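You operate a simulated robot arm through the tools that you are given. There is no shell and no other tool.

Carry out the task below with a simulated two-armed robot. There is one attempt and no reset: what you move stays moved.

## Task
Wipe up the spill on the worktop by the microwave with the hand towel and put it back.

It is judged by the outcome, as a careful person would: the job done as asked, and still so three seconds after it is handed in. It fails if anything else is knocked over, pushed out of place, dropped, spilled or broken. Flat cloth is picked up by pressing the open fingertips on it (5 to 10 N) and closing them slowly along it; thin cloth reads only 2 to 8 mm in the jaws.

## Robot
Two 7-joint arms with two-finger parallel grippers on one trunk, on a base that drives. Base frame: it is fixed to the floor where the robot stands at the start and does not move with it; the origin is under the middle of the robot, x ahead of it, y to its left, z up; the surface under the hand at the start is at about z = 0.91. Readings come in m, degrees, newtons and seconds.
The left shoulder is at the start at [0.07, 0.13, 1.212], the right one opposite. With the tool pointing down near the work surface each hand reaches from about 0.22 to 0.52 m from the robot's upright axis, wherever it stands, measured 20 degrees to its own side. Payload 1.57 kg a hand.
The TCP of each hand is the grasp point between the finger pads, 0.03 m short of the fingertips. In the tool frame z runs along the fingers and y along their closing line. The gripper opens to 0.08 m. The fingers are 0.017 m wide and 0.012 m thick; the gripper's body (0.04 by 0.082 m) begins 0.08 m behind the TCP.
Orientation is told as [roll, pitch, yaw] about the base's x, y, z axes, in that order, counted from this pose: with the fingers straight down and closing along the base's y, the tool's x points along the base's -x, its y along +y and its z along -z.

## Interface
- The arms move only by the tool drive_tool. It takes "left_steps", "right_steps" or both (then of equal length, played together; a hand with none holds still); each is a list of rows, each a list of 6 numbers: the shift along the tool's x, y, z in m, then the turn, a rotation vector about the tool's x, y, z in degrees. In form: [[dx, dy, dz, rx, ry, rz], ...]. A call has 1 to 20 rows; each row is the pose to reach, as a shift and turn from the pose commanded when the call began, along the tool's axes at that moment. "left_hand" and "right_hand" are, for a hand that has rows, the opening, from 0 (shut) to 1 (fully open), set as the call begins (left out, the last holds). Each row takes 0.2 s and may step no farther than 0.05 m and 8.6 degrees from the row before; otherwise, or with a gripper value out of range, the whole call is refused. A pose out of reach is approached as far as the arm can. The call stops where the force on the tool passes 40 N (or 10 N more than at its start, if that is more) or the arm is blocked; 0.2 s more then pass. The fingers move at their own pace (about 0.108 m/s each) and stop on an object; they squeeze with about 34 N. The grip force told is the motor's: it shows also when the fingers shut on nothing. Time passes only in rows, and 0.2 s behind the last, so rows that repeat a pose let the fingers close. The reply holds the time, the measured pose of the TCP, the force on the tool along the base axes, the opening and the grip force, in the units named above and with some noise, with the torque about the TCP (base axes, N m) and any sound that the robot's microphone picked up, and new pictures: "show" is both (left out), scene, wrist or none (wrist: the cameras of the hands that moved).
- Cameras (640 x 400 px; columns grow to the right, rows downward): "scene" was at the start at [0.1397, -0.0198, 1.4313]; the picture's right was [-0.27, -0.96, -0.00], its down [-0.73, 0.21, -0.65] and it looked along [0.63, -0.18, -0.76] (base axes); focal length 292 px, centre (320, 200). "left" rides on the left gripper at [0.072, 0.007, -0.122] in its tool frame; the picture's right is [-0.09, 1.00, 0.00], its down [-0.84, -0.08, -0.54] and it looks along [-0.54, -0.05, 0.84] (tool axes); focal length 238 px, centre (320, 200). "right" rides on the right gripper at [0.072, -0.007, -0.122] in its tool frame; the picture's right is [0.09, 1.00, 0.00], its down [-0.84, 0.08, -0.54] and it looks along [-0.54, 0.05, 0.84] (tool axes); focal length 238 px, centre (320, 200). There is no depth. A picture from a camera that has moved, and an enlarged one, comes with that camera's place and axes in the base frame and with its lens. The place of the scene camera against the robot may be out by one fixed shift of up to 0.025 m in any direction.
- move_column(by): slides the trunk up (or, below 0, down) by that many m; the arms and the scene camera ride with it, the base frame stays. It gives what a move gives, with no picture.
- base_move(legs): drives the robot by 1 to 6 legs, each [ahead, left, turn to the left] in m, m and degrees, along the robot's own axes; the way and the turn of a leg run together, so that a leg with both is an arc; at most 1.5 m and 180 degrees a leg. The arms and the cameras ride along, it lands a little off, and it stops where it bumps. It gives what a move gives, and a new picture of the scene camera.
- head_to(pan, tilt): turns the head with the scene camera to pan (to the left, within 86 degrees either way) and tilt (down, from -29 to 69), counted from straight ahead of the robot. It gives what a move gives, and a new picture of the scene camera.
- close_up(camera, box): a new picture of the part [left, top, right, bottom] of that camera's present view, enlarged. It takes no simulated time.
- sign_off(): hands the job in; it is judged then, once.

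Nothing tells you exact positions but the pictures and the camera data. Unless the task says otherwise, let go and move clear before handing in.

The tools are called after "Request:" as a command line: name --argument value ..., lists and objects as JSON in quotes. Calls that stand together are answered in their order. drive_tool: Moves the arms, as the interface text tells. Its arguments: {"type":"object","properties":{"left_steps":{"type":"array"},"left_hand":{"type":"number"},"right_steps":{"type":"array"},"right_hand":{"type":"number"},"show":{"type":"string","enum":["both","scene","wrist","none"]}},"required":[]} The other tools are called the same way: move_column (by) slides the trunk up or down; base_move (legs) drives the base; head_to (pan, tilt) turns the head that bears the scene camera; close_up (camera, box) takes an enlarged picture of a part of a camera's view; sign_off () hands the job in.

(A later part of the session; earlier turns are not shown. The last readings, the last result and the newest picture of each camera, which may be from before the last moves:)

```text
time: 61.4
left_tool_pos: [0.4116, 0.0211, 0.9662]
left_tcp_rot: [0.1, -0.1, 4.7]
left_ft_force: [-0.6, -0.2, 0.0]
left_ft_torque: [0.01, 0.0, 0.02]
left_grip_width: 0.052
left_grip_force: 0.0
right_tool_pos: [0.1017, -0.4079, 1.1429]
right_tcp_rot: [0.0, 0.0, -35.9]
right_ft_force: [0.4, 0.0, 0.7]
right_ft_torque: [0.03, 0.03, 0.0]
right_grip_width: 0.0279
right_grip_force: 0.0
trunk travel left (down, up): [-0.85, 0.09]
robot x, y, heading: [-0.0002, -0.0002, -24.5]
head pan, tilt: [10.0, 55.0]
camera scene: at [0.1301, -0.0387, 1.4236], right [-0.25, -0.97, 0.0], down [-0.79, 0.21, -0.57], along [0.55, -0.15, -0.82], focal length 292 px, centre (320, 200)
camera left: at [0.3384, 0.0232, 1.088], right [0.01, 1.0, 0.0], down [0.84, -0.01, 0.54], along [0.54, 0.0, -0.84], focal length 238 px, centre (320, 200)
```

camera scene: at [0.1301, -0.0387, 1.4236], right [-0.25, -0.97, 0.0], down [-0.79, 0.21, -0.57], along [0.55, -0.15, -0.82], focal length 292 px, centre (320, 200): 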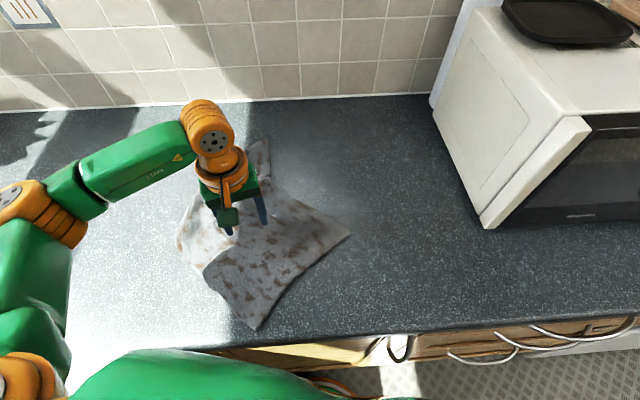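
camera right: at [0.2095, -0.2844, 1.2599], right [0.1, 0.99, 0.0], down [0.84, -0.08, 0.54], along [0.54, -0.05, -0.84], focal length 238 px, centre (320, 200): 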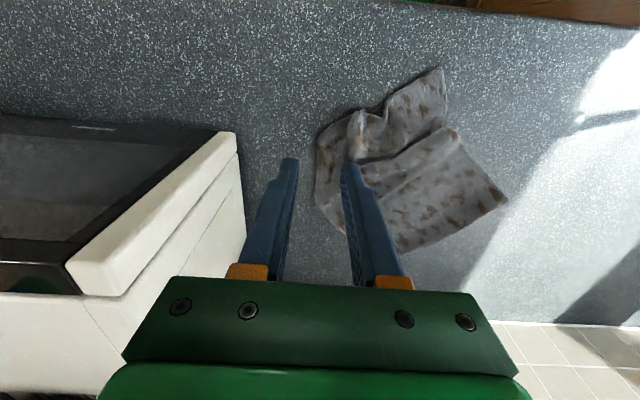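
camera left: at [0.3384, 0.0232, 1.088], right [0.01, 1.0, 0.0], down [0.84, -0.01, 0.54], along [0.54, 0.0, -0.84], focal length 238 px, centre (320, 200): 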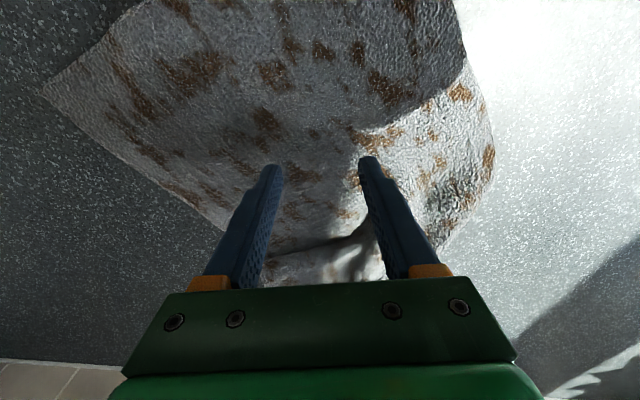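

The hand is over the middle of the sheet. I'll press down and pinch it.

Request:
drive_tool --left_steps '[[0, 0, 0.01, 0, 0, 0], [0, 0, 0.018, 0, 0, 0], [0, 0, 0.022, 0, 0, 0]]' --show "none"

Request:
drive_tool --left_steps '[[0, 0, 0.001, 0, 0, 0]]' --left_hand 0.6 --show "none"

```text
time: 62.2
left_tool_pos: [0.4124, 0.0205, 0.9447]
left_tcp_rot: [-0.1, -0.2, 4.6]
left_ft_force: [1.7, 0.5, 3.9]
left_ft_torque: [0.02, -0.01, 0.04]
left_grip_width: 0.0518
left_grip_force: 0.0
right_tool_pos: [0.1022, -0.4079, 1.1436]
right_tcp_rot: [0.0, -0.1, -35.8]
right_ft_force: [0.2, -0.7, 0.2]
right_ft_torque: [-0.01, -0.01, 0.04]
right_grip_width: 0.0282
right_grip_force: 0.0
trunk travel left (down, up): [-0.85, 0.09]
robot x, y, heading: [0.0039, -0.0024, -24.8]
head pan, tilt: [10.0, 55.0]
```

```text
time: 62.6
left_tool_pos: [0.4124, 0.0214, 0.9437]
left_tcp_rot: [-0.1, -0.3, 4.6]
left_ft_force: [1.9, 0.0, 7.6]
left_ft_torque: [0.02, -0.06, -0.01]
left_grip_width: 0.0467
left_grip_force: 0.0
right_tool_pos: [0.102, -0.4079, 1.1437]
right_tcp_rot: [0.0, 0.0, -35.8]
right_ft_force: [-0.6, 0.2, 0.1]
right_ft_torque: [0.0, 0.0, 0.0]
right_grip_width: 0.028
right_grip_force: 0.0
trunk travel left (down, up): [-0.85, 0.09]
robot x, y, heading: [0.0004, -0.0005, -24.8]
head pan, tilt: [10.0, 55.0]
```

I have a good 7.6 N press, so I'll close slowly.

Request:
drive_tool --left_steps '[[0, 0, 0, 0, 0, 0]]' --left_hand 0.5 --show "none"

Request:
drive_tool --left_steps '[[0, 0, 0, 0, 0, 0]]' --left_hand 0.4 --show "none"

Request:
drive_tool --left_steps '[[0, 0, 0, 0, 0, 0]]' --left_hand 0.3 --show "none"

Request:
drive_tool --left_steps '[[0, 0, 0, 0, 0, 0]]' --left_hand 0.2 --show "none"

Request:
drive_tool --left_steps '[[0, 0, 0, 0, 0, 0]]' --left_hand 0.1 --show "none"

Request:
drive_tool --left_steps '[[0, 0, 0, 0, 0, 0], [0, 0, 0, 0, 0, 0]]' --left_hand 0.0 --show "both"

```text
time: 63.0
left_tool_pos: [0.4114, 0.0221, 0.9433]
left_tcp_rot: [0.0, -0.3, 4.6]
left_ft_force: [-0.5, 0.3, 8.9]
left_ft_torque: [0.03, 0.01, 0.02]
left_grip_width: 0.0383
left_grip_force: 0.0
right_tool_pos: [0.0999, -0.408, 1.144]
right_tcp_rot: [0.0, -0.1, -35.9]
right_ft_force: [-0.2, -0.2, -0.5]
right_ft_torque: [0.02, 0.0, 0.0]
right_grip_width: 0.028
right_grip_force: 0.1
trunk travel left (down, up): [-0.85, 0.09]
robot x, y, heading: [0.0004, 0.0005, -24.9]
head pan, tilt: [10.0, 55.0]
```

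```text
time: 63.4
left_tool_pos: [0.4124, 0.0211, 0.9441]
left_tcp_rot: [0.0, -0.3, 4.6]
left_ft_force: [0.2, 0.5, 9.0]
left_ft_torque: [0.04, -0.01, 0.04]
left_grip_width: 0.0321
left_grip_force: 0.0
right_tool_pos: [0.1014, -0.4077, 1.1437]
right_tcp_rot: [0.0, -0.1, -35.8]
right_ft_force: [0.3, 0.3, 0.0]
right_ft_torque: [0.0, 0.02, 0.0]
right_grip_width: 0.028
right_grip_force: 0.0
trunk travel left (down, up): [-0.85, 0.09]
robot x, y, heading: [0.0032, 0.0029, -24.8]
head pan, tilt: [10.0, 55.0]
```

```text
time: 63.8
left_tool_pos: [0.4115, 0.0205, 0.9422]
left_tcp_rot: [-0.1, -0.4, 4.6]
left_ft_force: [-0.3, 0.1, 8.7]
left_ft_torque: [0.01, 0.0, 0.01]
left_grip_width: 0.0223
left_grip_force: 0.0
right_tool_pos: [0.1006, -0.4067, 1.1431]
right_tcp_rot: [0.2, -0.1, -35.8]
right_ft_force: [0.1, -0.1, -0.8]
right_ft_torque: [-0.01, 0.01, 0.01]
right_grip_width: 0.0278
right_grip_force: 0.0
trunk travel left (down, up): [-0.85, 0.09]
robot x, y, heading: [0.0027, 0.0024, -24.4]
head pan, tilt: [10.0, 55.0]
```

```text
time: 64.2
left_tool_pos: [0.4119, 0.0222, 0.9446]
left_tcp_rot: [0.1, -0.3, 4.6]
left_ft_force: [0.1, -0.1, 8.0]
left_ft_torque: [0.01, -0.02, 0.0]
left_grip_width: 0.0162
left_grip_force: 0.1
right_tool_pos: [0.1011, -0.4073, 1.1437]
right_tcp_rot: [0.2, -0.1, -35.8]
right_ft_force: [0.3, -0.1, 0.7]
right_ft_torque: [0.02, 0.01, 0.0]
right_grip_width: 0.0278
right_grip_force: 0.0
trunk travel left (down, up): [-0.85, 0.09]
robot x, y, heading: [-0.0014, 0.0026, -24.7]
head pan, tilt: [10.0, 55.0]
```

```text
time: 64.6
left_tool_pos: [0.4126, 0.0224, 0.9435]
left_tcp_rot: [0.0, -0.3, 4.6]
left_ft_force: [0.3, 0.7, 8.6]
left_ft_torque: [0.02, 0.01, 0.03]
left_grip_width: 0.0078
left_grip_force: 0.1
right_tool_pos: [0.0997, -0.4087, 1.1438]
right_tcp_rot: [0.0, -0.2, -35.7]
right_ft_force: [0.1, 0.2, 0.0]
right_ft_torque: [0.01, 0.0, -0.02]
right_grip_width: 0.0279
right_grip_force: 0.0
trunk travel left (down, up): [-0.85, 0.09]
robot x, y, heading: [0.0015, 0.0009, -24.7]
head pan, tilt: [10.0, 55.0]
```

```text
time: 65.2
left_tool_pos: [0.4126, 0.0215, 0.9438]
left_tcp_rot: [0.1, -0.2, 4.6]
left_ft_force: [-0.9, -0.1, 8.0]
left_ft_torque: [0.04, -0.01, -0.01]
left_grip_width: 0.0045
left_grip_force: 24.5
right_tool_pos: [0.099, -0.4078, 1.1428]
right_tcp_rot: [-0.1, 0.0, -35.8]
right_ft_force: [0.6, -0.6, -0.9]
right_ft_torque: [-0.03, 0.03, 0.0]
right_grip_width: 0.0281
right_grip_force: 0.0
trunk travel left (down, up): [-0.85, 0.09]
robot x, y, heading: [0.0019, 0.0022, -24.8]
head pan, tilt: [10.0, 55.0]
camera scene: at [0.128, -0.0381, 1.4239], right [-0.25, -0.97, 0.0], down [-0.79, 0.21, -0.57], along [0.56, -0.15, -0.82], focal length 292 px, centre (320, 200)
camera left: at [0.3387, 0.0233, 1.0657], right [0.01, 1.0, 0.0], down [0.84, -0.01, 0.55], along [0.55, -0.01, -0.84], focal length 238 px, centre (320, 200)
```

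scene: 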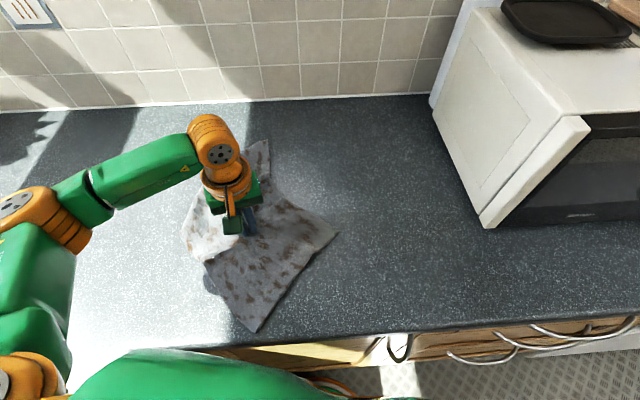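
left: 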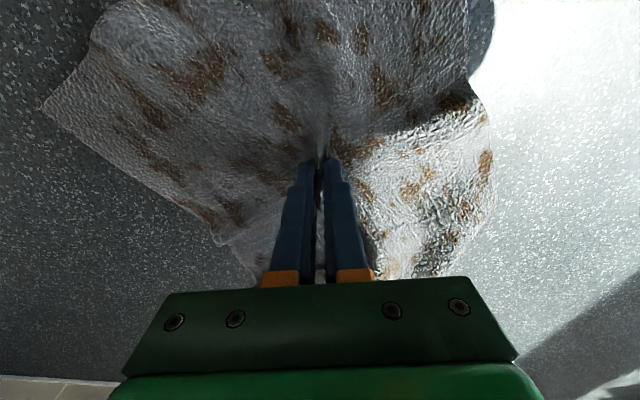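

The towel is gripped near its middle. I'll lift 4 cm, then move it away from the robot while turning it back square.

Request:
drive_tool --left_steps '[[0, 0, -0.02, 0, 0, 0], [0, 0, -0.04, 0, 0, 0], [-0.005, 0, -0.045, 0, 0, 5], [-0.015, 0.002, -0.045, 0, 0, 10], [-0.025, 0.004, -0.045, 0, 0, 15], [-0.035, 0.006, -0.045, 0, 0, 20], [-0.045, 0.008, -0.045, 0, 0, 25], [-0.055, 0.01, -0.045, 0, 0, 30], [-0.065, 0.012, -0.04, 0, 0, 35], [-0.075, 0.013, -0.04, 0, 0, 40], [-0.085, 0.013, -0.04, 0, 0, 45], [-0.091, 0.013, -0.04, 0, 0, 48], [-0.091, 0.013, -0.04, 0, 0, 48]]'

```text
time: 68.0
left_tool_pos: [0.4972, 0.0409, 0.9819]
left_tcp_rot: [0.3, -0.2, -40.5]
left_ft_force: [-0.6, -0.6, 0.6]
left_ft_torque: [0.0, 0.0, 0.1]
left_grip_width: 0.0045
left_grip_force: 25.3
left hand out of reach, approached as far as the arm can: row 12, 13
right_tool_pos: [0.1007, -0.4074, 1.1432]
right_tcp_rot: [0.0, 0.0, -35.8]
right_ft_force: [-0.4, 0.2, -0.5]
right_ft_torque: [0.0, 0.02, -0.04]
right_grip_width: 0.0277
right_grip_force: 0.1
trunk travel left (down, up): [-0.85, 0.09]
robot x, y, heading: [-0.0011, 0.002, -24.6]
head pan, tilt: [10.0, 55.0]
camera scene: at [0.1299, -0.0379, 1.4237], right [-0.25, -0.97, 0.0], down [-0.79, 0.21, -0.57], along [0.55, -0.15, -0.82], focal length 292 px, centre (320, 200)
camera left: at [0.4459, 0.0938, 1.1046], right [0.72, 0.7, 0.0], down [0.58, -0.6, 0.54], along [0.38, -0.39, -0.84], focal length 238 px, centre (320, 200)
```

scene: 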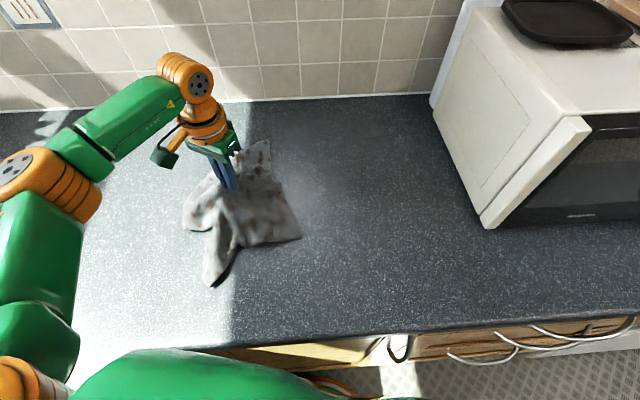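
left: 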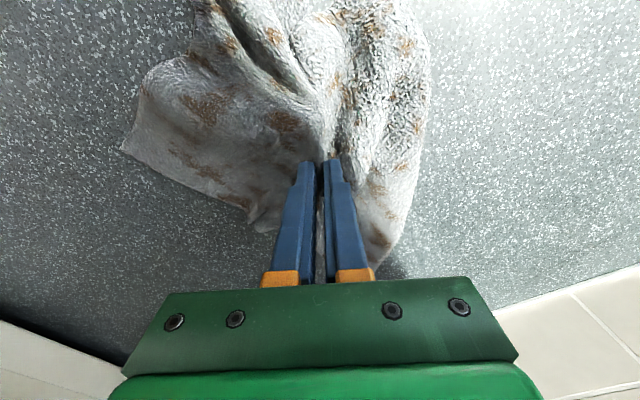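

The pinch point is now where it belongs but the towel is bunched. I'll lower and release it here, then spread the corners to its original outline. Tilting the hand outward gives extra reach for the far corners.

Request:
drive_tool --left_steps '[[0, 0, 0.012, 0, 0, 0], [0, 0, 0.024, 0, 0, 0], [0, 0, 0.033, 0, 0, 0]]' --show "none"

Request:
drive_tool --left_steps '[[0, 0, 0, 0, 0, 0], [0, 0, 0, 0, 0, 0]]' --left_hand 0.3 --show "none"

Request:
drive_tool --left_steps '[[0, 0, -0.02, 0, 0, 0], [0, 0, -0.05, 0, 0, 0], [0.01, 0, -0.09, 0, 0, 0], [0.05, 0.01, -0.12, 0, 0, -5], [0.09, 0.02, -0.14, 0, 0, -10], [0.12, 0.04, -0.14, 0, 0, -15], [0.13, 0.08, -0.14, 0, 0, -15]]'

Request:
close_up --camera "scene" --box '[140, 110, 400, 310]'

```text
time: 68.8
left_tool_pos: [0.498, 0.0415, 0.9503]
left_tcp_rot: [0.4, -0.3, -40.4]
left_ft_force: [1.8, 0.0, 8.5]
left_ft_torque: [0.05, -0.04, 0.03]
left_grip_width: 0.0047
left_grip_force: 25.2
right_tool_pos: [0.1002, -0.4076, 1.1444]
right_tcp_rot: [0.1, -0.1, -35.8]
right_ft_force: [-0.4, -0.7, -0.4]
right_ft_torque: [-0.02, -0.03, 0.01]
right_grip_width: 0.028
right_grip_force: 0.1
trunk travel left (down, up): [-0.85, 0.09]
robot x, y, heading: [-0.0008, 0.0021, -24.9]
head pan, tilt: [10.0, 55.0]
```

```text
time: 69.4
left_tool_pos: [0.4974, 0.0409, 0.9496]
left_tcp_rot: [0.2, -0.1, -40.4]
left_ft_force: [-1.5, -1.3, 3.2]
left_ft_torque: [0.01, -0.03, 0.04]
left_grip_width: 0.0229
left_grip_force: 0.0
right_tool_pos: [0.1017, -0.4081, 1.1433]
right_tcp_rot: [0.0, 0.0, -35.9]
right_ft_force: [0.5, 0.6, 0.0]
right_ft_torque: [0.0, 0.01, 0.0]
right_grip_width: 0.0278
right_grip_force: 0.1
trunk travel left (down, up): [-0.85, 0.09]
robot x, y, heading: [-0.0007, 0.002, -24.6]
head pan, tilt: [10.0, 55.0]
```

```text
refused: row 4 steps farther than a row can; nothing moved
```

```text
2.00 times, centred on (270, 210) of scene
camera zoom: at [0.1286, -0.0384, 1.4238], right [-0.26, -0.97, 0.0], down [-0.79, 0.21, -0.57], along [0.56, -0.15, -0.82], focal length 584 px, centre (420, 180)
```

zoom: 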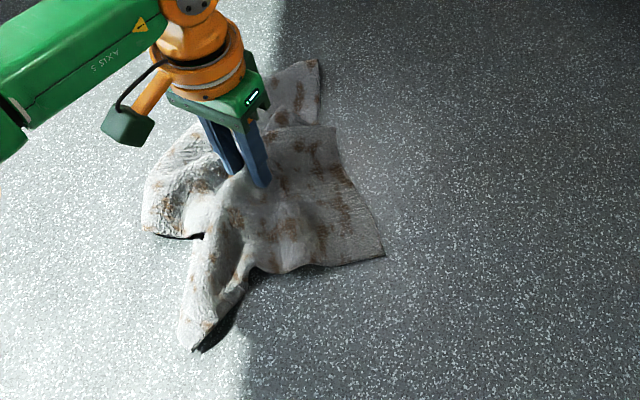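

The towel is released but lies bunched around this point. I'll lift away in smaller steps and then look at it without the hand.

Request:
drive_tool --left_steps '[[0, 0, -0.02, 0, 0, 0], [0, 0, -0.05, 0, 0, 0], [0.005, 0, -0.09, 0, 0, 0], [0.03, 0.01, -0.11, 0, 0, -5], [0.06, 0.03, -0.13, 0, 0, -10], [0.09, 0.06, -0.14, 0, 0, -15], [0.1, 0.1, -0.14, 0, 0, -15], [0.11, 0.14, -0.14, 0, 0, -15]]'

Request:
close_up --camera "scene" --box '[140, 110, 400, 310]'

```text
time: 71.2
left_tool_pos: [0.4857, 0.1871, 1.0891]
left_tcp_rot: [0.2, -0.2, -25.2]
left_ft_force: [0.5, 0.1, 1.3]
left_ft_torque: [-0.02, 0.0, 0.0]
left_grip_width: 0.0241
left_grip_force: 0.1
left hand out of reach, approached as far as the arm can: row 8
right_tool_pos: [0.1024, -0.4082, 1.1442]
right_tcp_rot: [0.0, 0.0, -35.8]
right_ft_force: [0.0, -0.9, -0.1]
right_ft_torque: [0.01, -0.01, 0.02]
right_grip_width: 0.0283
right_grip_force: 0.0
trunk travel left (down, up): [-0.85, 0.09]
robot x, y, heading: [0.0, -0.0026, -24.9]
head pan, tilt: [10.0, 55.0]
camera scene: at [0.1297, -0.038, 1.4237], right [-0.25, -0.97, 0.0], down [-0.79, 0.21, -0.57], along [0.55, -0.15, -0.82], focal length 292 px, centre (320, 200)
camera left: at [0.4213, 0.2242, 1.2114], right [0.51, 0.86, 0.0], down [0.72, -0.43, 0.55], along [0.47, -0.27, -0.84], focal length 238 px, centre (320, 200)
```

scene: 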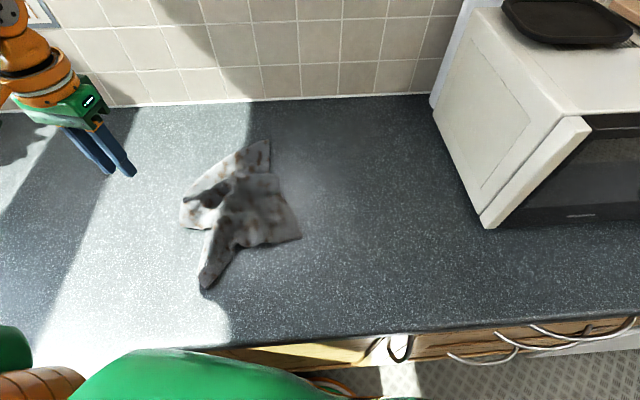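
left: 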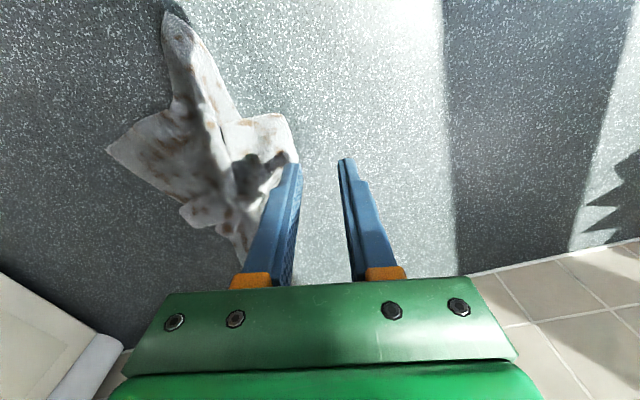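

```text
2.00 times, centred on (270, 210) of scene
camera zoom: at [0.1297, -0.038, 1.4237], right [-0.25, -0.97, 0.0], down [-0.79, 0.21, -0.57], along [0.55, -0.15, -0.82], focal length 584 px, centre (420, 180)
```

zoom: 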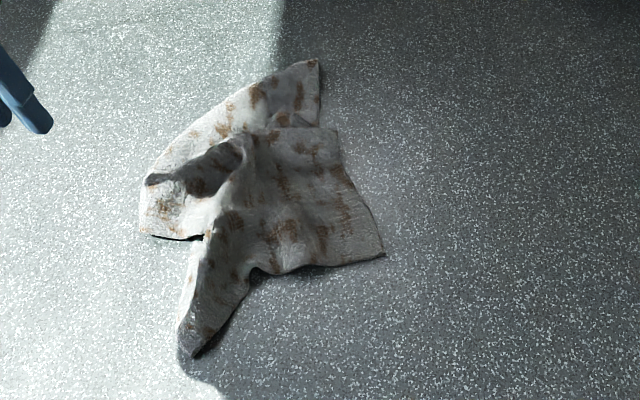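

It's crumpled, with the near-left corner at (0.34,0.11), near-right at (0.39,-0.07), far-left at (0.48,0.15) and far-right at (0.68,-0.055). I'll turn the base back to face the counter so both hands can pull the corners apart together.

Request:
drive_tool --left_steps '[[0.03, 0, -0.01, 0, 0, 0], [0.06, 0, -0.02, 0, 0, 0], [0.1, 0, -0.03, 0, 0, 0]]' --show "none"

Request:
base_move --legs '[[0, 0, 22]]'

Request:
head_to --pan -5 --tilt 57

```text
time: 72.0
left_tool_pos: [0.4047, 0.2248, 1.1132]
left_tcp_rot: [0.1, 1.7, -25.4]
left_ft_force: [0.5, 0.6, 7.6]
left_ft_torque: [-0.09, -0.01, 0.02]
left_grip_width: 0.0239
left_grip_force: 0.0
left hand out of reach, approached as far as the arm can: row 3
right_tool_pos: [0.1016, -0.4077, 1.1425]
right_tcp_rot: [0.0, 0.0, -35.8]
right_ft_force: [1.1, -0.2, -0.1]
right_ft_torque: [0.03, 0.04, -0.01]
right_grip_width: 0.028
right_grip_force: 0.1
trunk travel left (down, up): [-0.85, 0.09]
robot x, y, heading: [-0.0039, -0.0036, -24.7]
head pan, tilt: [10.0, 55.0]
```

```text
time: 73.5
left_tool_pos: [0.2916, 0.3621, 1.1184]
left_tcp_rot: [0.3, -0.2, -2.9]
left_ft_force: [-0.1, 0.1, -0.3]
left_ft_torque: [0.0, -0.01, 0.01]
left_grip_width: 0.0241
left_grip_force: 0.0
right_tool_pos: [0.2509, -0.3393, 1.1431]
right_tcp_rot: [-0.1, 0.0, -13.4]
right_ft_force: [-0.8, -0.4, 0.2]
right_ft_torque: [0.03, -0.04, 0.03]
right_grip_width: 0.0279
right_grip_force: 0.0
trunk travel left (down, up): [-0.85, 0.09]
robot x, y, heading: [0.0024, 0.0009, -2.7]
head pan, tilt: [10.0, 55.0]
camera scene: at [0.1363, 0.0085, 1.4237], right [0.13, -0.99, 0.0], down [-0.81, -0.11, -0.57], along [0.57, 0.08, -0.82], focal length 292 px, centre (320, 200)
```

scene: 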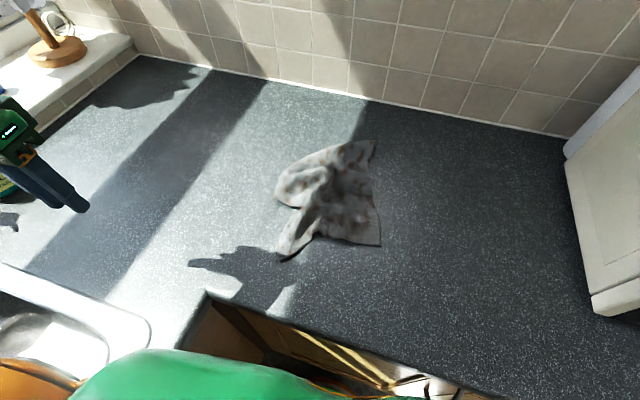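

```text
time: 74.3
left_tool_pos: [0.2917, 0.3628, 1.119]
left_tcp_rot: [0.2, -0.2, -2.9]
left_ft_force: [-0.2, 0.2, 0.2]
left_ft_torque: [0.01, 0.02, 0.0]
left_grip_width: 0.0239
left_grip_force: 0.1
right_tool_pos: [0.2494, -0.3373, 1.143]
right_tcp_rot: [0.0, 0.0, -13.3]
right_ft_force: [1.1, -0.4, 0.6]
right_ft_torque: [-0.02, 0.01, 0.01]
right_grip_width: 0.0279
right_grip_force: 0.1
trunk travel left (down, up): [-0.85, 0.09]
robot x, y, heading: [-0.0017, 0.0017, -2.3]
head pan, tilt: [-5.0, 57.0]
camera scene: at [0.1343, -0.0093, 1.4212], right [-0.13, -0.99, 0.0], down [-0.83, 0.11, -0.54], along [0.54, -0.07, -0.84], focal length 292 px, centre (320, 200)
```

scene: 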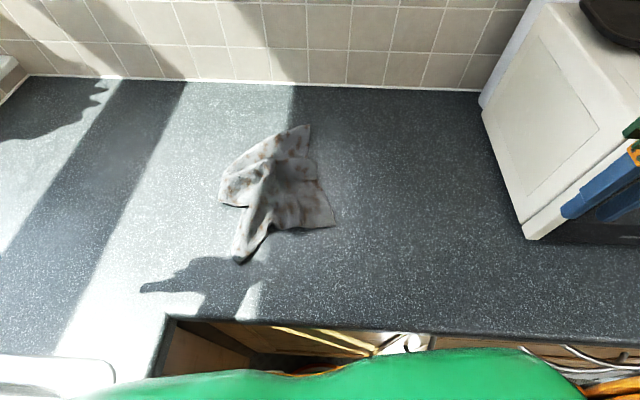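

Request:
close_up --camera "scene" --box '[180, 100, 380, 285]'

```text
2.16 times, centred on (280, 192) of scene
camera zoom: at [0.1343, -0.0093, 1.4212], right [-0.13, -0.99, 0.0], down [-0.83, 0.11, -0.54], along [0.54, -0.07, -0.84], focal length 631 px, centre (406, 216)
```

zoom: 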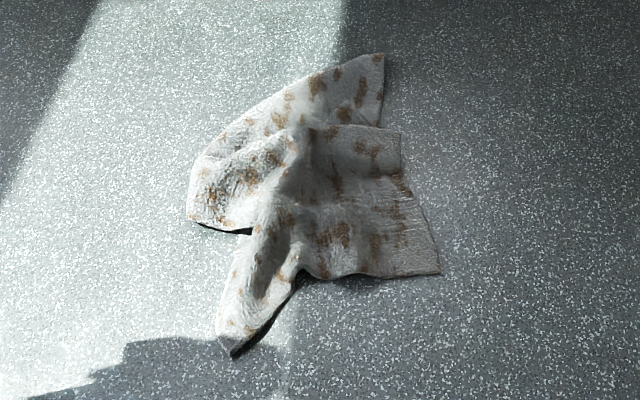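

The towel's middle is already close to home and its right edge is nearly straight. What needs fixing is the far-left corner, folded in at (0.485,0.15). I'll bring the left hand over it, tilted outward for reach.

Request:
drive_tool --left_steps '[[-0.02, -0.025, 0, 0, 0, 0], [-0.04, -0.05, 0, 0, -3, 0], [-0.06, -0.075, 0, 0, -6, 0], [-0.085, -0.1, 0, 0, -9, 0], [-0.11, -0.13, 0, 0, -12, 0], [-0.135, -0.16, 0.0, 0, -15, 0], [-0.16, -0.19, 0.02, 0, -18, 0], [-0.18, -0.21, 0.04, 0, -20, 0], [-0.2, -0.22, 0.065, 0, -20, 0], [-0.215, -0.224, 0.09, 0, -20, 0], [-0.22, -0.224, 0.11, 0, -20, 0], [-0.22, -0.224, 0.12, 0, -20, 0]]' --left_hand 0.55

```text
time: 76.9
left_tool_pos: [0.4996, 0.1279, 0.9998]
left_tcp_rot: [0.3, -20.3, -3.0]
left_ft_force: [0.3, 0.1, -0.6]
left_ft_torque: [0.0, 0.05, -0.02]
left_grip_width: 0.0441
left_grip_force: 0.1
right_tool_pos: [0.2507, -0.3382, 1.1424]
right_tcp_rot: [0.0, 0.0, -13.3]
right_ft_force: [0.0, 1.0, -1.0]
right_ft_torque: [-0.01, 0.01, -0.02]
right_grip_width: 0.0282
right_grip_force: 0.0
trunk travel left (down, up): [-0.85, 0.09]
robot x, y, heading: [-0.0006, -0.0006, -2.2]
head pan, tilt: [-5.0, 57.0]
camera scene: at [0.1344, -0.0093, 1.4212], right [-0.13, -0.99, 0.0], down [-0.83, 0.11, -0.54], along [0.54, -0.07, -0.84], focal length 292 px, centre (320, 200)
camera left: at [0.389, 0.1403, 1.09], right [0.14, 0.99, 0.04], down [0.59, -0.11, 0.8], along [0.79, -0.09, -0.6], focal length 238 px, centre (320, 200)
```

scene: 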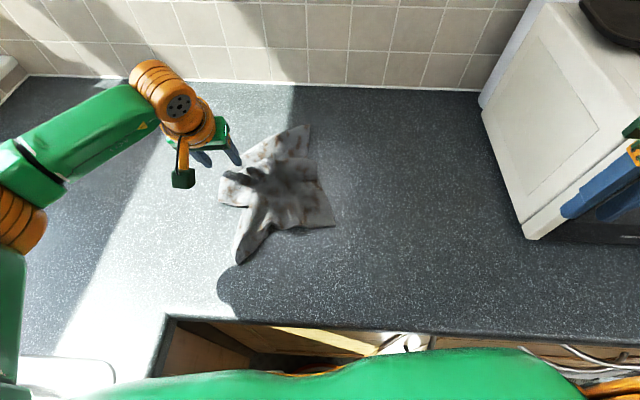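
left: 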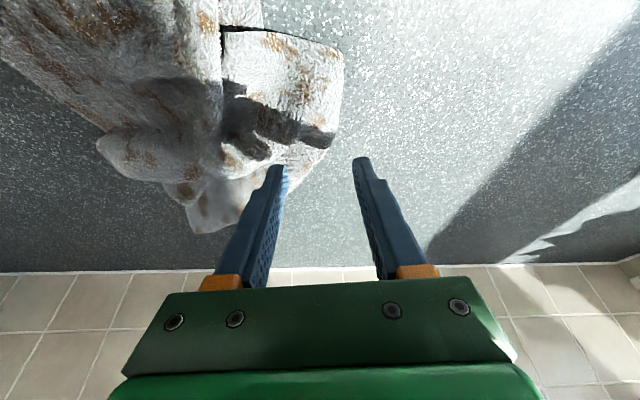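

The tilted reach works. In the wrist view the folded corner is slightly to the right of the robot's midline for this hand, so I'll shift 2.5 cm that way and come down on it.

Request:
drive_tool --left_steps '[[0.005, -0.02, 0.0, 0, 0, 0], [0.012, -0.025, 0.015, 0, 0, 0], [0.0248, -0.025, 0.039, 0, 0, 0], [0.0248, -0.025, 0.039, 0, 0, 0]]'

```text
time: 77.9
left_tool_pos: [0.487, 0.1034, 0.955]
left_tcp_rot: [0.2, -20.2, -3.0]
left_ft_force: [-0.1, 0.1, 1.3]
left_ft_torque: [0.02, -0.03, -0.01]
left_grip_width: 0.044
left_grip_force: 0.0
right_tool_pos: [0.2498, -0.3386, 1.1423]
right_tcp_rot: [-0.1, 0.1, -13.2]
right_ft_force: [0.9, 0.0, -0.1]
right_ft_torque: [-0.01, -0.01, 0.01]
right_grip_width: 0.0278
right_grip_force: 0.1
trunk travel left (down, up): [-0.85, 0.09]
robot x, y, heading: [-0.0008, -0.0004, -2.3]
head pan, tilt: [-5.0, 57.0]
camera scene: at [0.1341, -0.01, 1.4212], right [-0.13, -0.99, 0.0], down [-0.83, 0.11, -0.54], along [0.54, -0.07, -0.84], focal length 292 px, centre (320, 200)
camera left: at [0.3767, 0.1174, 1.0456], right [0.14, 0.99, 0.04], down [0.59, -0.11, 0.8], along [0.79, -0.09, -0.6], focal length 238 px, centre (320, 200)
```

scene: 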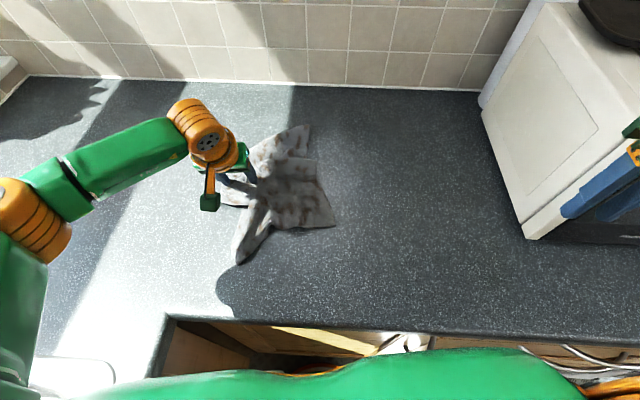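
left: 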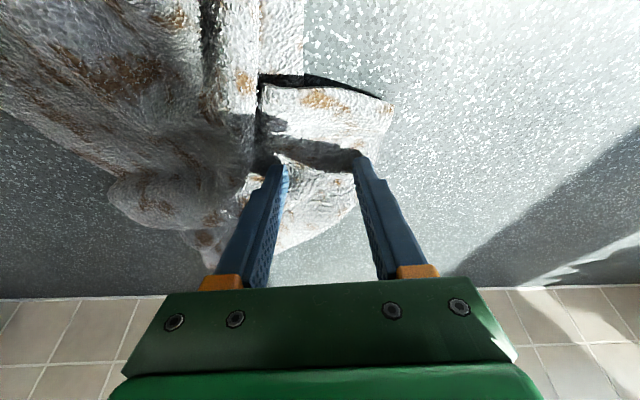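

The fingers straddle the folded-in corner nicely. I'll press down and close slowly.

Request:
drive_tool --left_steps '[[0.0017, 0, 0.0047, 0, 0, 0], [0.0034, 0, 0.0094, 0, 0, 0], [0.0044, 0, 0.0122, 0, 0, 0]]' --show "none"

```text
time: 78.8
left_tool_pos: [0.4861, 0.103, 0.9471]
left_tcp_rot: [0.0, -21.3, -3.0]
left_ft_force: [-4.5, 0.4, 22.6]
left_ft_torque: [0.47, -0.02, 0.11]
left_grip_width: 0.0444
left_grip_force: 1.1
right_tool_pos: [0.2443, -0.3393, 1.1447]
right_tcp_rot: [0.2, -0.3, -13.2]
right_ft_force: [-0.6, 1.2, 0.1]
right_ft_torque: [-0.01, 0.02, 0.02]
right_grip_width: 0.0278
right_grip_force: 0.0
trunk travel left (down, up): [-0.85, 0.09]
robot x, y, heading: [-0.0035, 0.0027, -2.2]
head pan, tilt: [-5.0, 57.0]
stopped in row 3 (left hand): the force on the tool passed its limit at 41 N (the readings are from after the stop); the commanded pose is now the measured one
```

That pressed too hard. I'll back off 2 mm and close slowly.

Request:
drive_tool --left_steps '[[-0.0007, 0, -0.0015, 0, 0, 0]]' --left_hand 0.45 --show "none"

Request:
drive_tool --left_steps '[[0, 0, 0, 0, 0, 0]]' --left_hand 0.35 --show "none"

Request:
drive_tool --left_steps '[[0, 0, 0, 0, 0, 0]]' --left_hand 0.25 --show "none"

Request:
drive_tool --left_steps '[[0, 0, 0, 0, 0, 0]]' --left_hand 0.15 --show "none"

Request:
drive_tool --left_steps '[[0, 0, 0, 0, 0, 0], [0, 0, 0, 0, 0, 0]]' --left_hand 0.0 --show "wrist"

```text
time: 79.2
left_tool_pos: [0.4859, 0.103, 0.9474]
left_tcp_rot: [0.3, -21.1, -3.1]
left_ft_force: [-1.9, 0.8, 21.0]
left_ft_torque: [0.42, -0.05, 0.05]
left_grip_width: 0.0368
left_grip_force: 0.6
right_tool_pos: [0.2444, -0.3397, 1.1449]
right_tcp_rot: [0.1, -0.1, -13.3]
right_ft_force: [-0.3, -0.3, 0.2]
right_ft_torque: [-0.01, 0.03, -0.02]
right_grip_width: 0.028
right_grip_force: 0.1
trunk travel left (down, up): [-0.85, 0.09]
robot x, y, heading: [-0.0005, 0.0014, -2.4]
head pan, tilt: [-5.0, 57.0]
```

```text
time: 79.5
left_tool_pos: [0.4861, 0.1027, 0.9455]
left_tcp_rot: [0.3, -21.1, -3.1]
left_ft_force: [0.0, 4.2, 22.1]
left_ft_torque: [0.54, -0.15, 0.04]
left_grip_width: 0.0283
left_grip_force: 4.5
right_tool_pos: [0.2448, -0.3396, 1.1438]
right_tcp_rot: [0.1, -0.3, -13.3]
right_ft_force: [-0.1, -0.5, 0.3]
right_ft_torque: [-0.01, 0.01, 0.01]
right_grip_width: 0.028
right_grip_force: 0.1
trunk travel left (down, up): [-0.85, 0.09]
robot x, y, heading: [-0.001, 0.0032, -2.3]
head pan, tilt: [-5.0, 57.0]
```

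```text
time: 80.0
left_tool_pos: [0.4852, 0.1042, 0.9466]
left_tcp_rot: [0.4, -21.1, -3.0]
left_ft_force: [-0.5, 4.7, 25.2]
left_ft_torque: [0.45, -0.12, -0.04]
left_grip_width: 0.0193
left_grip_force: 10.2
right_tool_pos: [0.2441, -0.3403, 1.1448]
right_tcp_rot: [0.1, -0.3, -13.3]
right_ft_force: [0.0, -0.4, 0.2]
right_ft_torque: [0.02, 0.01, -0.01]
right_grip_width: 0.0279
right_grip_force: 0.1
trunk travel left (down, up): [-0.85, 0.09]
robot x, y, heading: [0.0022, -0.0011, -2.3]
head pan, tilt: [-5.0, 57.0]
```

```text
time: 80.3
left_tool_pos: [0.485, 0.1039, 0.9469]
left_tcp_rot: [0.1, -21.1, -3.0]
left_ft_force: [0.1, 3.1, 24.7]
left_ft_torque: [0.36, -0.12, 0.03]
left_grip_width: 0.0131
left_grip_force: 30.1
right_tool_pos: [0.244, -0.3381, 1.1448]
right_tcp_rot: [0.1, -0.3, -13.3]
right_ft_force: [-0.2, 0.1, 0.0]
right_ft_torque: [0.02, 0.01, -0.02]
right_grip_width: 0.028
right_grip_force: 0.0
trunk travel left (down, up): [-0.85, 0.09]
robot x, y, heading: [-0.0021, -0.0002, -2.1]
head pan, tilt: [-5.0, 57.0]
```

```text
time: 81.0
left_tool_pos: [0.4854, 0.1045, 0.9465]
left_tcp_rot: [0.2, -21.0, -2.9]
left_ft_force: [0.7, 4.7, 25.9]
left_ft_torque: [0.37, -0.15, 0.0]
left_grip_width: 0.0134
left_grip_force: 30.1
right_tool_pos: [0.2445, -0.338, 1.1458]
right_tcp_rot: [0.1, -0.3, -13.3]
right_ft_force: [0.1, -0.5, 0.3]
right_ft_torque: [0.01, 0.0, 0.01]
right_grip_width: 0.028
right_grip_force: 0.1
trunk travel left (down, up): [-0.85, 0.09]
robot x, y, heading: [-0.002, 0.001, -2.1]
head pan, tilt: [-5.0, 57.0]
camera left: at [0.3743, 0.117, 1.0353], right [0.14, 0.99, 0.04], down [0.58, -0.11, 0.81], along [0.8, -0.09, -0.59], focal length 238 px, centre (320, 200)
```

left: 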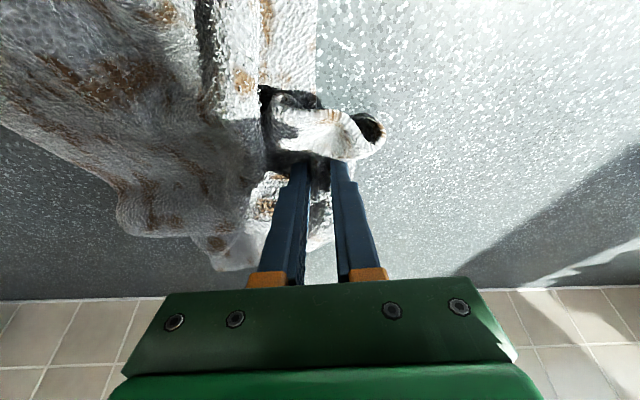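

The corner is held firmly. I'll lift it 3 cm and draw it out toward the far-left of the towel's original outline, tilting a little more for reach.

Request:
drive_tool --left_steps '[[-0.005, 0, -0.014, 0, 0, 0], [-0.0107, 0, -0.028, 0, 0, 0], [-0.028, 0.004, -0.0214, 0, -1.5, 0], [-0.045, 0.008, -0.0148, 0, -3, 0], [-0.062, 0.013, -0.0082, 0, -4.5, 0], [-0.079, 0.017, -0.0016, 0, -6, 0], [-0.096, 0.021, 0.005, 0, -7.5, 0], [-0.1134, 0.026, 0.0114, 0, -9, 0], [-0.1134, 0.026, 0.0114, 0, -9, 0]]'

```text
time: 83.0
left_tool_pos: [0.5921, 0.1225, 0.9738]
left_tcp_rot: [0.2, -29.0, -3.1]
left_ft_force: [0.0, 0.4, -0.9]
left_ft_torque: [0.0, -0.01, -0.01]
left_grip_width: 0.0104
left_grip_force: 27.9
left hand out of reach, approached as far as the arm can: row 8, 9
right_tool_pos: [0.2497, -0.3379, 1.1436]
right_tcp_rot: [0.0, -0.1, -13.3]
right_ft_force: [0.1, -0.1, 0.1]
right_ft_torque: [-0.03, 0.0, 0.01]
right_grip_width: 0.028
right_grip_force: 0.2
trunk travel left (down, up): [-0.85, 0.09]
robot x, y, heading: [-0.0019, 0.001, -2.0]
head pan, tilt: [-5.0, 57.0]
camera scene: at [0.1341, -0.009, 1.4212], right [-0.13, -0.99, 0.0], down [-0.83, 0.11, -0.54], along [0.54, -0.07, -0.84], focal length 292 px, centre (320, 200)
camera left: at [0.4702, 0.1367, 1.0455], right [0.13, 0.99, 0.05], down [0.46, -0.1, 0.88], along [0.88, -0.09, -0.47], focal length 238 px, centre (320, 200)
```

scene: 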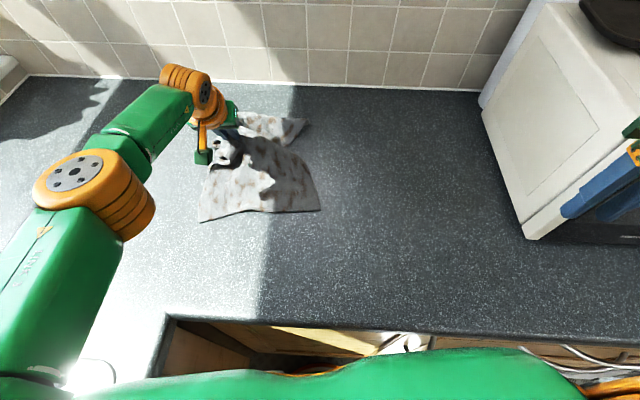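
left: 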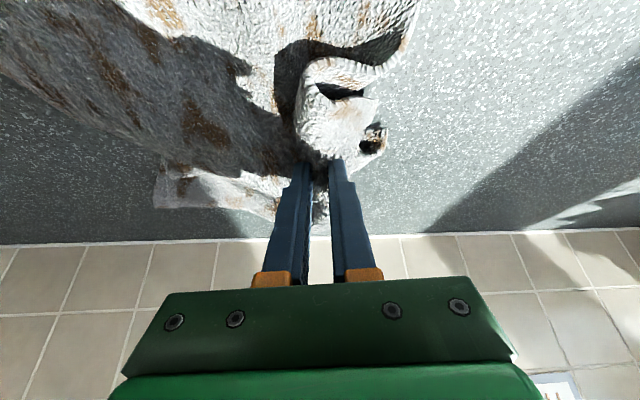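

The towel is now opened out with its near edge straight and almost parallel to the original, about 5 cm too far left. I'll set this corner down a bit to the right and release.

Request:
drive_tool --left_steps '[[0.003, -0.01, 0.005, 0, 0, 0], [0.006, -0.02, 0.012, 0, 0, 0], [0.0107, -0.03, 0.0193, 0, 0, 0]]' --show "none"

Request:
drive_tool --left_steps '[[0, 0, 0, 0, 0, 0], [0, 0, 0, 0, 0, 0]]' --left_hand 0.35 --show "none"

Request:
drive_tool --left_steps '[[0, 0, -0.015, 0, 0, 0], [0, 0, -0.035, 0, 0, 0], [0, 0, -0.06, 0, 0, 0], [0, 0, -0.1, 0, 0, 0], [0, 0.03, -0.14, 0, 3, 0], [0, 0.06, -0.17, 0, 7, 0], [0, 0.09, -0.2, 0, 12, 0], [0, 0.12, -0.21, 0, 18, 0]]'

Request:
close_up --camera "scene" --box '[170, 90, 380, 260]'

```text
time: 83.8
left_tool_pos: [0.5848, 0.0941, 0.9513]
left_tcp_rot: [0.1, -29.8, -3.2]
left_ft_force: [2.7, 0.0, 8.0]
left_ft_torque: [0.08, -0.12, 0.01]
left_grip_width: 0.0099
left_grip_force: 28.7
left hand out of reach, approached as far as the arm can: row 3
right_tool_pos: [0.2479, -0.3384, 1.1434]
right_tcp_rot: [0.0, -0.1, -13.3]
right_ft_force: [-0.1, -0.5, -0.8]
right_ft_torque: [0.0, -0.02, -0.02]
right_grip_width: 0.0284
right_grip_force: 0.1
trunk travel left (down, up): [-0.85, 0.09]
robot x, y, heading: [-0.0004, -0.0017, -2.2]
head pan, tilt: [-5.0, 57.0]
```

```text
time: 84.3
left_tool_pos: [0.5853, 0.0945, 0.9502]
left_tcp_rot: [0.2, -29.8, -3.2]
left_ft_force: [-0.1, -0.4, 2.6]
left_ft_torque: [-0.02, -0.02, -0.03]
left_grip_width: 0.0268
left_grip_force: 0.1
right_tool_pos: [0.2491, -0.338, 1.1435]
right_tcp_rot: [0.0, -0.1, -13.3]
right_ft_force: [0.5, 1.2, -0.9]
right_ft_torque: [0.01, 0.03, 0.0]
right_grip_width: 0.028
right_grip_force: 0.1
trunk travel left (down, up): [-0.85, 0.09]
robot x, y, heading: [0.0, 0.0009, -2.3]
head pan, tilt: [-5.0, 57.0]
```

```text
time: 86.2
left_tool_pos: [0.4872, 0.2188, 1.1332]
left_tcp_rot: [0.1, -11.6, -3.1]
left_ft_force: [0.3, -0.7, 0.2]
left_ft_torque: [-0.01, 0.02, 0.0]
left_grip_width: 0.0279
left_grip_force: 0.0
left hand out of reach, approached as far as the arm can: row 1
right_tool_pos: [0.2506, -0.3374, 1.1428]
right_tcp_rot: [0.0, 0.1, -13.2]
right_ft_force: [0.4, -0.1, -0.1]
right_ft_torque: [-0.04, 0.03, 0.0]
right_grip_width: 0.0281
right_grip_force: 0.0
trunk travel left (down, up): [-0.85, 0.09]
robot x, y, heading: [-0.0, 0.0001, -2.2]
head pan, tilt: [-5.0, 57.0]
camera scene: at [0.1347, -0.0086, 1.4212], right [-0.13, -0.99, 0.0], down [-0.83, 0.11, -0.54], along [0.54, -0.07, -0.84], focal length 292 px, centre (320, 200)
camera left: at [0.3921, 0.2308, 1.2381], right [0.14, 0.99, 0.02], down [0.71, -0.12, 0.7], along [0.69, -0.09, -0.71], focal length 238 px, centre (320, 200)
```

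scene: 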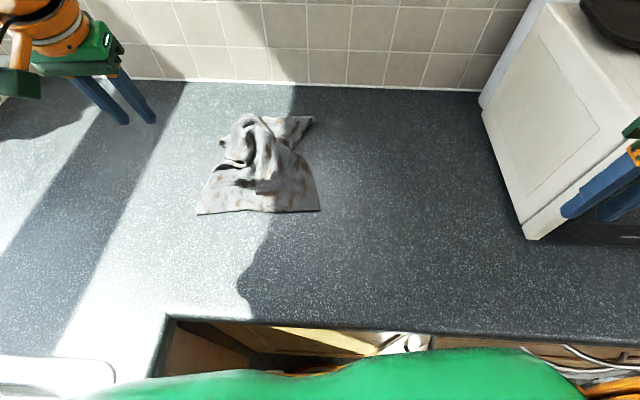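
left: 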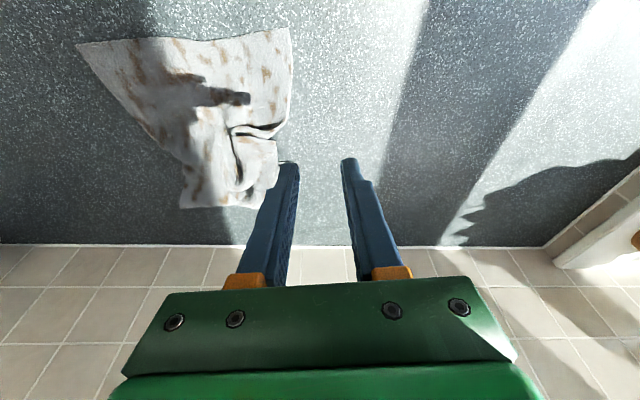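

```text
2.35 times, centred on (275, 175) of scene
camera zoom: at [0.1347, -0.0086, 1.4212], right [-0.13, -0.99, 0.0], down [-0.83, 0.11, -0.54], along [0.54, -0.07, -0.84], focal length 687 px, centre (426, 259)
```

zoom: 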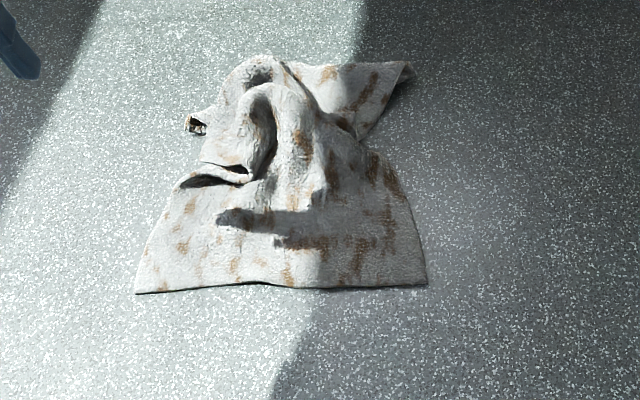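

The towel now has nearly its original size, about 0.25 × 0.25 m, but sits about 5 cm too far left and 5 cm too far from the robot. The right hand will take the near-right corner and pull the whole towel back by that much.

Request:
drive_tool --right_steps '[[-0.0136, 0.036, 0, 0, 0, 0], [-0.027, 0.072, 0, 0, 0, 0], [-0.041, 0.108, 0, 0, -1.5, 0], [-0.054, 0.144, 0.01, 0, -3, 0], [-0.068, 0.18, 0.02, 0, -4.5, 0], [-0.082, 0.215, 0.03, 0, -6, 0], [-0.095, 0.251, 0.045, 0, -7.5, 0], [-0.109, 0.287, 0.06, 0, -9, 0], [-0.122, 0.323, 0.08, 0, -10.5, 0], [-0.136, 0.359, 0.1, 0, -12, 0], [-0.136, 0.359, 0.13, 0, -12, 0], [-0.136, 0.359, 0.158, 0, -12, 0]]' --right_hand 0.55 --left_steps '[[0, 0.01, 0, 0, 0, 0], [0, 0.02, 0, 0, 0, 0], [0, 0.03, 0, 0, 0, 0], [0, 0.04, 0, 0, 0, 0], [0, 0.05, 0, 0, 0, 0], [0, 0.06, 0, 0, 0, 0], [0, 0.06, 0, 0, 0, 0], [0, 0.06, 0, 0, 0, 0], [0, 0.06, 0, 0, 0, 0], [0, 0.06, 0, 0, 0, 0], [0, 0.06, 0, 0, 0, 0], [0, 0.06, 0, 0, 0, 0]]'

```text
time: 88.8
left_tool_pos: [0.4903, 0.278, 1.1301]
left_tcp_rot: [0.2, -11.8, -3.0]
left_ft_force: [-0.5, 0.1, 1.0]
left_ft_torque: [-0.04, -0.02, 0.01]
left_grip_width: 0.0282
left_grip_force: 0.1
right_tool_pos: [0.4645, -0.0228, 0.9839]
right_tcp_rot: [0.0, -12.0, -13.3]
right_ft_force: [-0.1, 0.0, 0.3]
right_ft_torque: [-0.04, 0.01, 0.0]
right_grip_width: 0.0439
right_grip_force: 0.1
trunk travel left (down, up): [-0.85, 0.09]
robot x, y, heading: [0.0005, -0.0002, -2.3]
head pan, tilt: [-5.0, 57.0]
camera scene: at [0.135, -0.0101, 1.4212], right [-0.13, -0.99, 0.0], down [-0.83, 0.11, -0.54], along [0.54, -0.07, -0.84], focal length 292 px, centre (320, 200)
camera right: at [0.3699, -0.0091, 1.0878], right [0.14, 0.99, -0.02], down [0.7, -0.09, 0.7], along [0.7, -0.11, -0.71], focal length 238 px, centre (320, 200)
camera left: at [0.3948, 0.2894, 1.2365], right [0.14, 0.99, 0.02], down [0.7, -0.12, 0.7], along [0.7, -0.08, -0.71], focal length 238 px, centre (320, 200)
```

scene: 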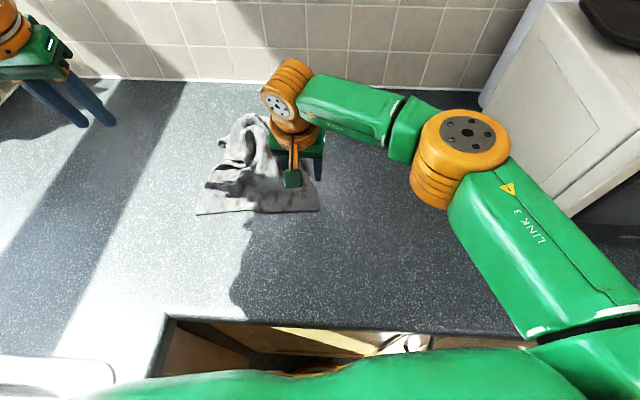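
right: 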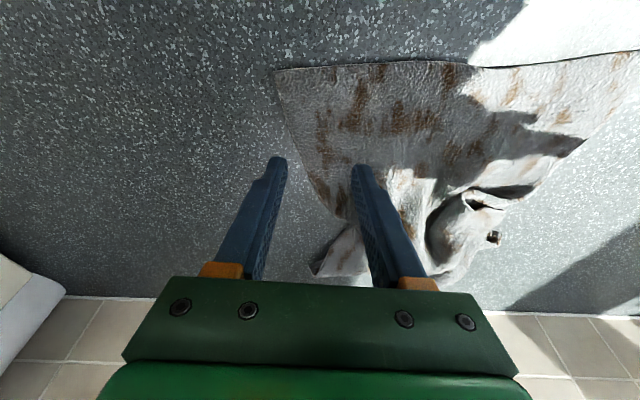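
left: 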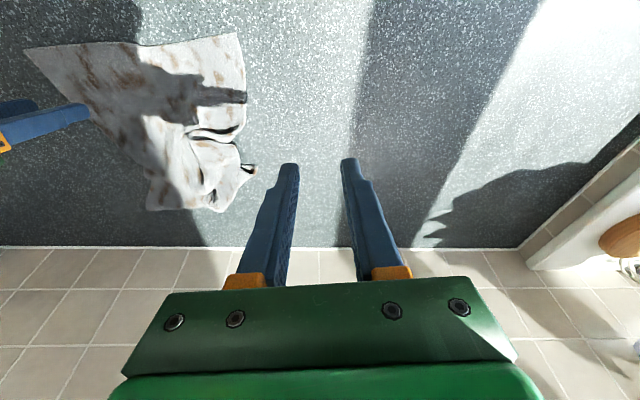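

The tips would land right at the cloth's right edge, so I'll shift 2.5 cm inward and come down.

Request:
drive_tool --right_steps '[[0, 0.015, 0, 0, 0, 0], [0.002, 0.026, 0.01, 0, 0, 0], [0.005, 0.026, 0.024, 0, 0, 0], [0.0073, 0.026, 0.0342, 0, 0, 0]]' --show "wrist"

```text
time: 89.8
left_tool_pos: [0.4894, 0.2786, 1.1311]
left_tcp_rot: [0.3, -11.8, -2.9]
left_ft_force: [0.6, 0.8, 0.7]
left_ft_torque: [-0.02, -0.03, 0.01]
left_grip_width: 0.0282
left_grip_force: 0.0
right_tool_pos: [0.4722, 0.0046, 0.9501]
right_tcp_rot: [0.0, -12.0, -13.4]
right_ft_force: [0.5, -0.4, 0.6]
right_ft_torque: [0.0, -0.02, 0.0]
right_grip_width: 0.044
right_grip_force: 0.0
trunk travel left (down, up): [-0.85, 0.09]
robot x, y, heading: [0.0002, -0.0014, -2.1]
head pan, tilt: [-5.0, 57.0]
camera right: at [0.3759, 0.0189, 1.0539], right [0.14, 0.99, -0.02], down [0.7, -0.09, 0.7], along [0.7, -0.11, -0.71], focal length 238 px, centre (320, 200)
```

right: 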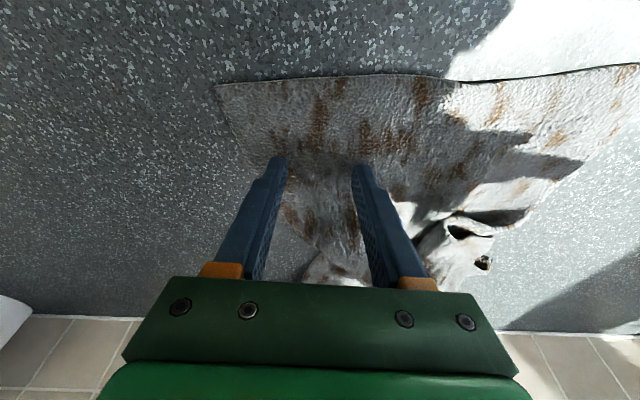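

Both tips are on the cloth near its right edge. I'll press down lightly and close.

Request:
drive_tool --right_steps '[[0.0008, 0, 0.004, 0, 0, 0], [0.0013, 0, 0.006, 0, 0, 0]]' --show "none"

Request:
drive_tool --right_steps '[[0.0003, 0, 0.0013, 0, 0, 0]]' --right_hand 0.5 --show "none"

```text
time: 90.3
left_tool_pos: [0.4896, 0.2787, 1.1318]
left_tcp_rot: [0.2, -11.8, -3.0]
left_ft_force: [-0.3, 0.1, -0.3]
left_ft_torque: [0.01, 0.01, 0.06]
left_grip_width: 0.0282
left_grip_force: 0.0
right_tool_pos: [0.4706, 0.0046, 0.9449]
right_tcp_rot: [0.0, -12.1, -13.2]
right_ft_force: [1.2, -0.5, 4.3]
right_ft_torque: [-0.03, -0.04, 0.02]
right_grip_width: 0.0443
right_grip_force: 0.0
trunk travel left (down, up): [-0.85, 0.09]
robot x, y, heading: [0.0004, -0.0001, -2.3]
head pan, tilt: [-5.0, 57.0]
```

```text
time: 90.8
left_tool_pos: [0.4872, 0.2785, 1.1322]
left_tcp_rot: [0.2, -11.9, -2.9]
left_ft_force: [0.1, -0.1, 0.1]
left_ft_torque: [0.03, 0.02, -0.01]
left_grip_width: 0.028
left_grip_force: 0.1
right_tool_pos: [0.4699, 0.0043, 0.944]
right_tcp_rot: [0.0, -12.2, -13.3]
right_ft_force: [1.6, -0.4, 10.8]
right_ft_torque: [0.04, -0.06, 0.0]
right_grip_width: 0.0386
right_grip_force: 0.1
trunk travel left (down, up): [-0.85, 0.09]
robot x, y, heading: [-0.0001, 0.0004, -2.4]
head pan, tilt: [-5.0, 57.0]
```

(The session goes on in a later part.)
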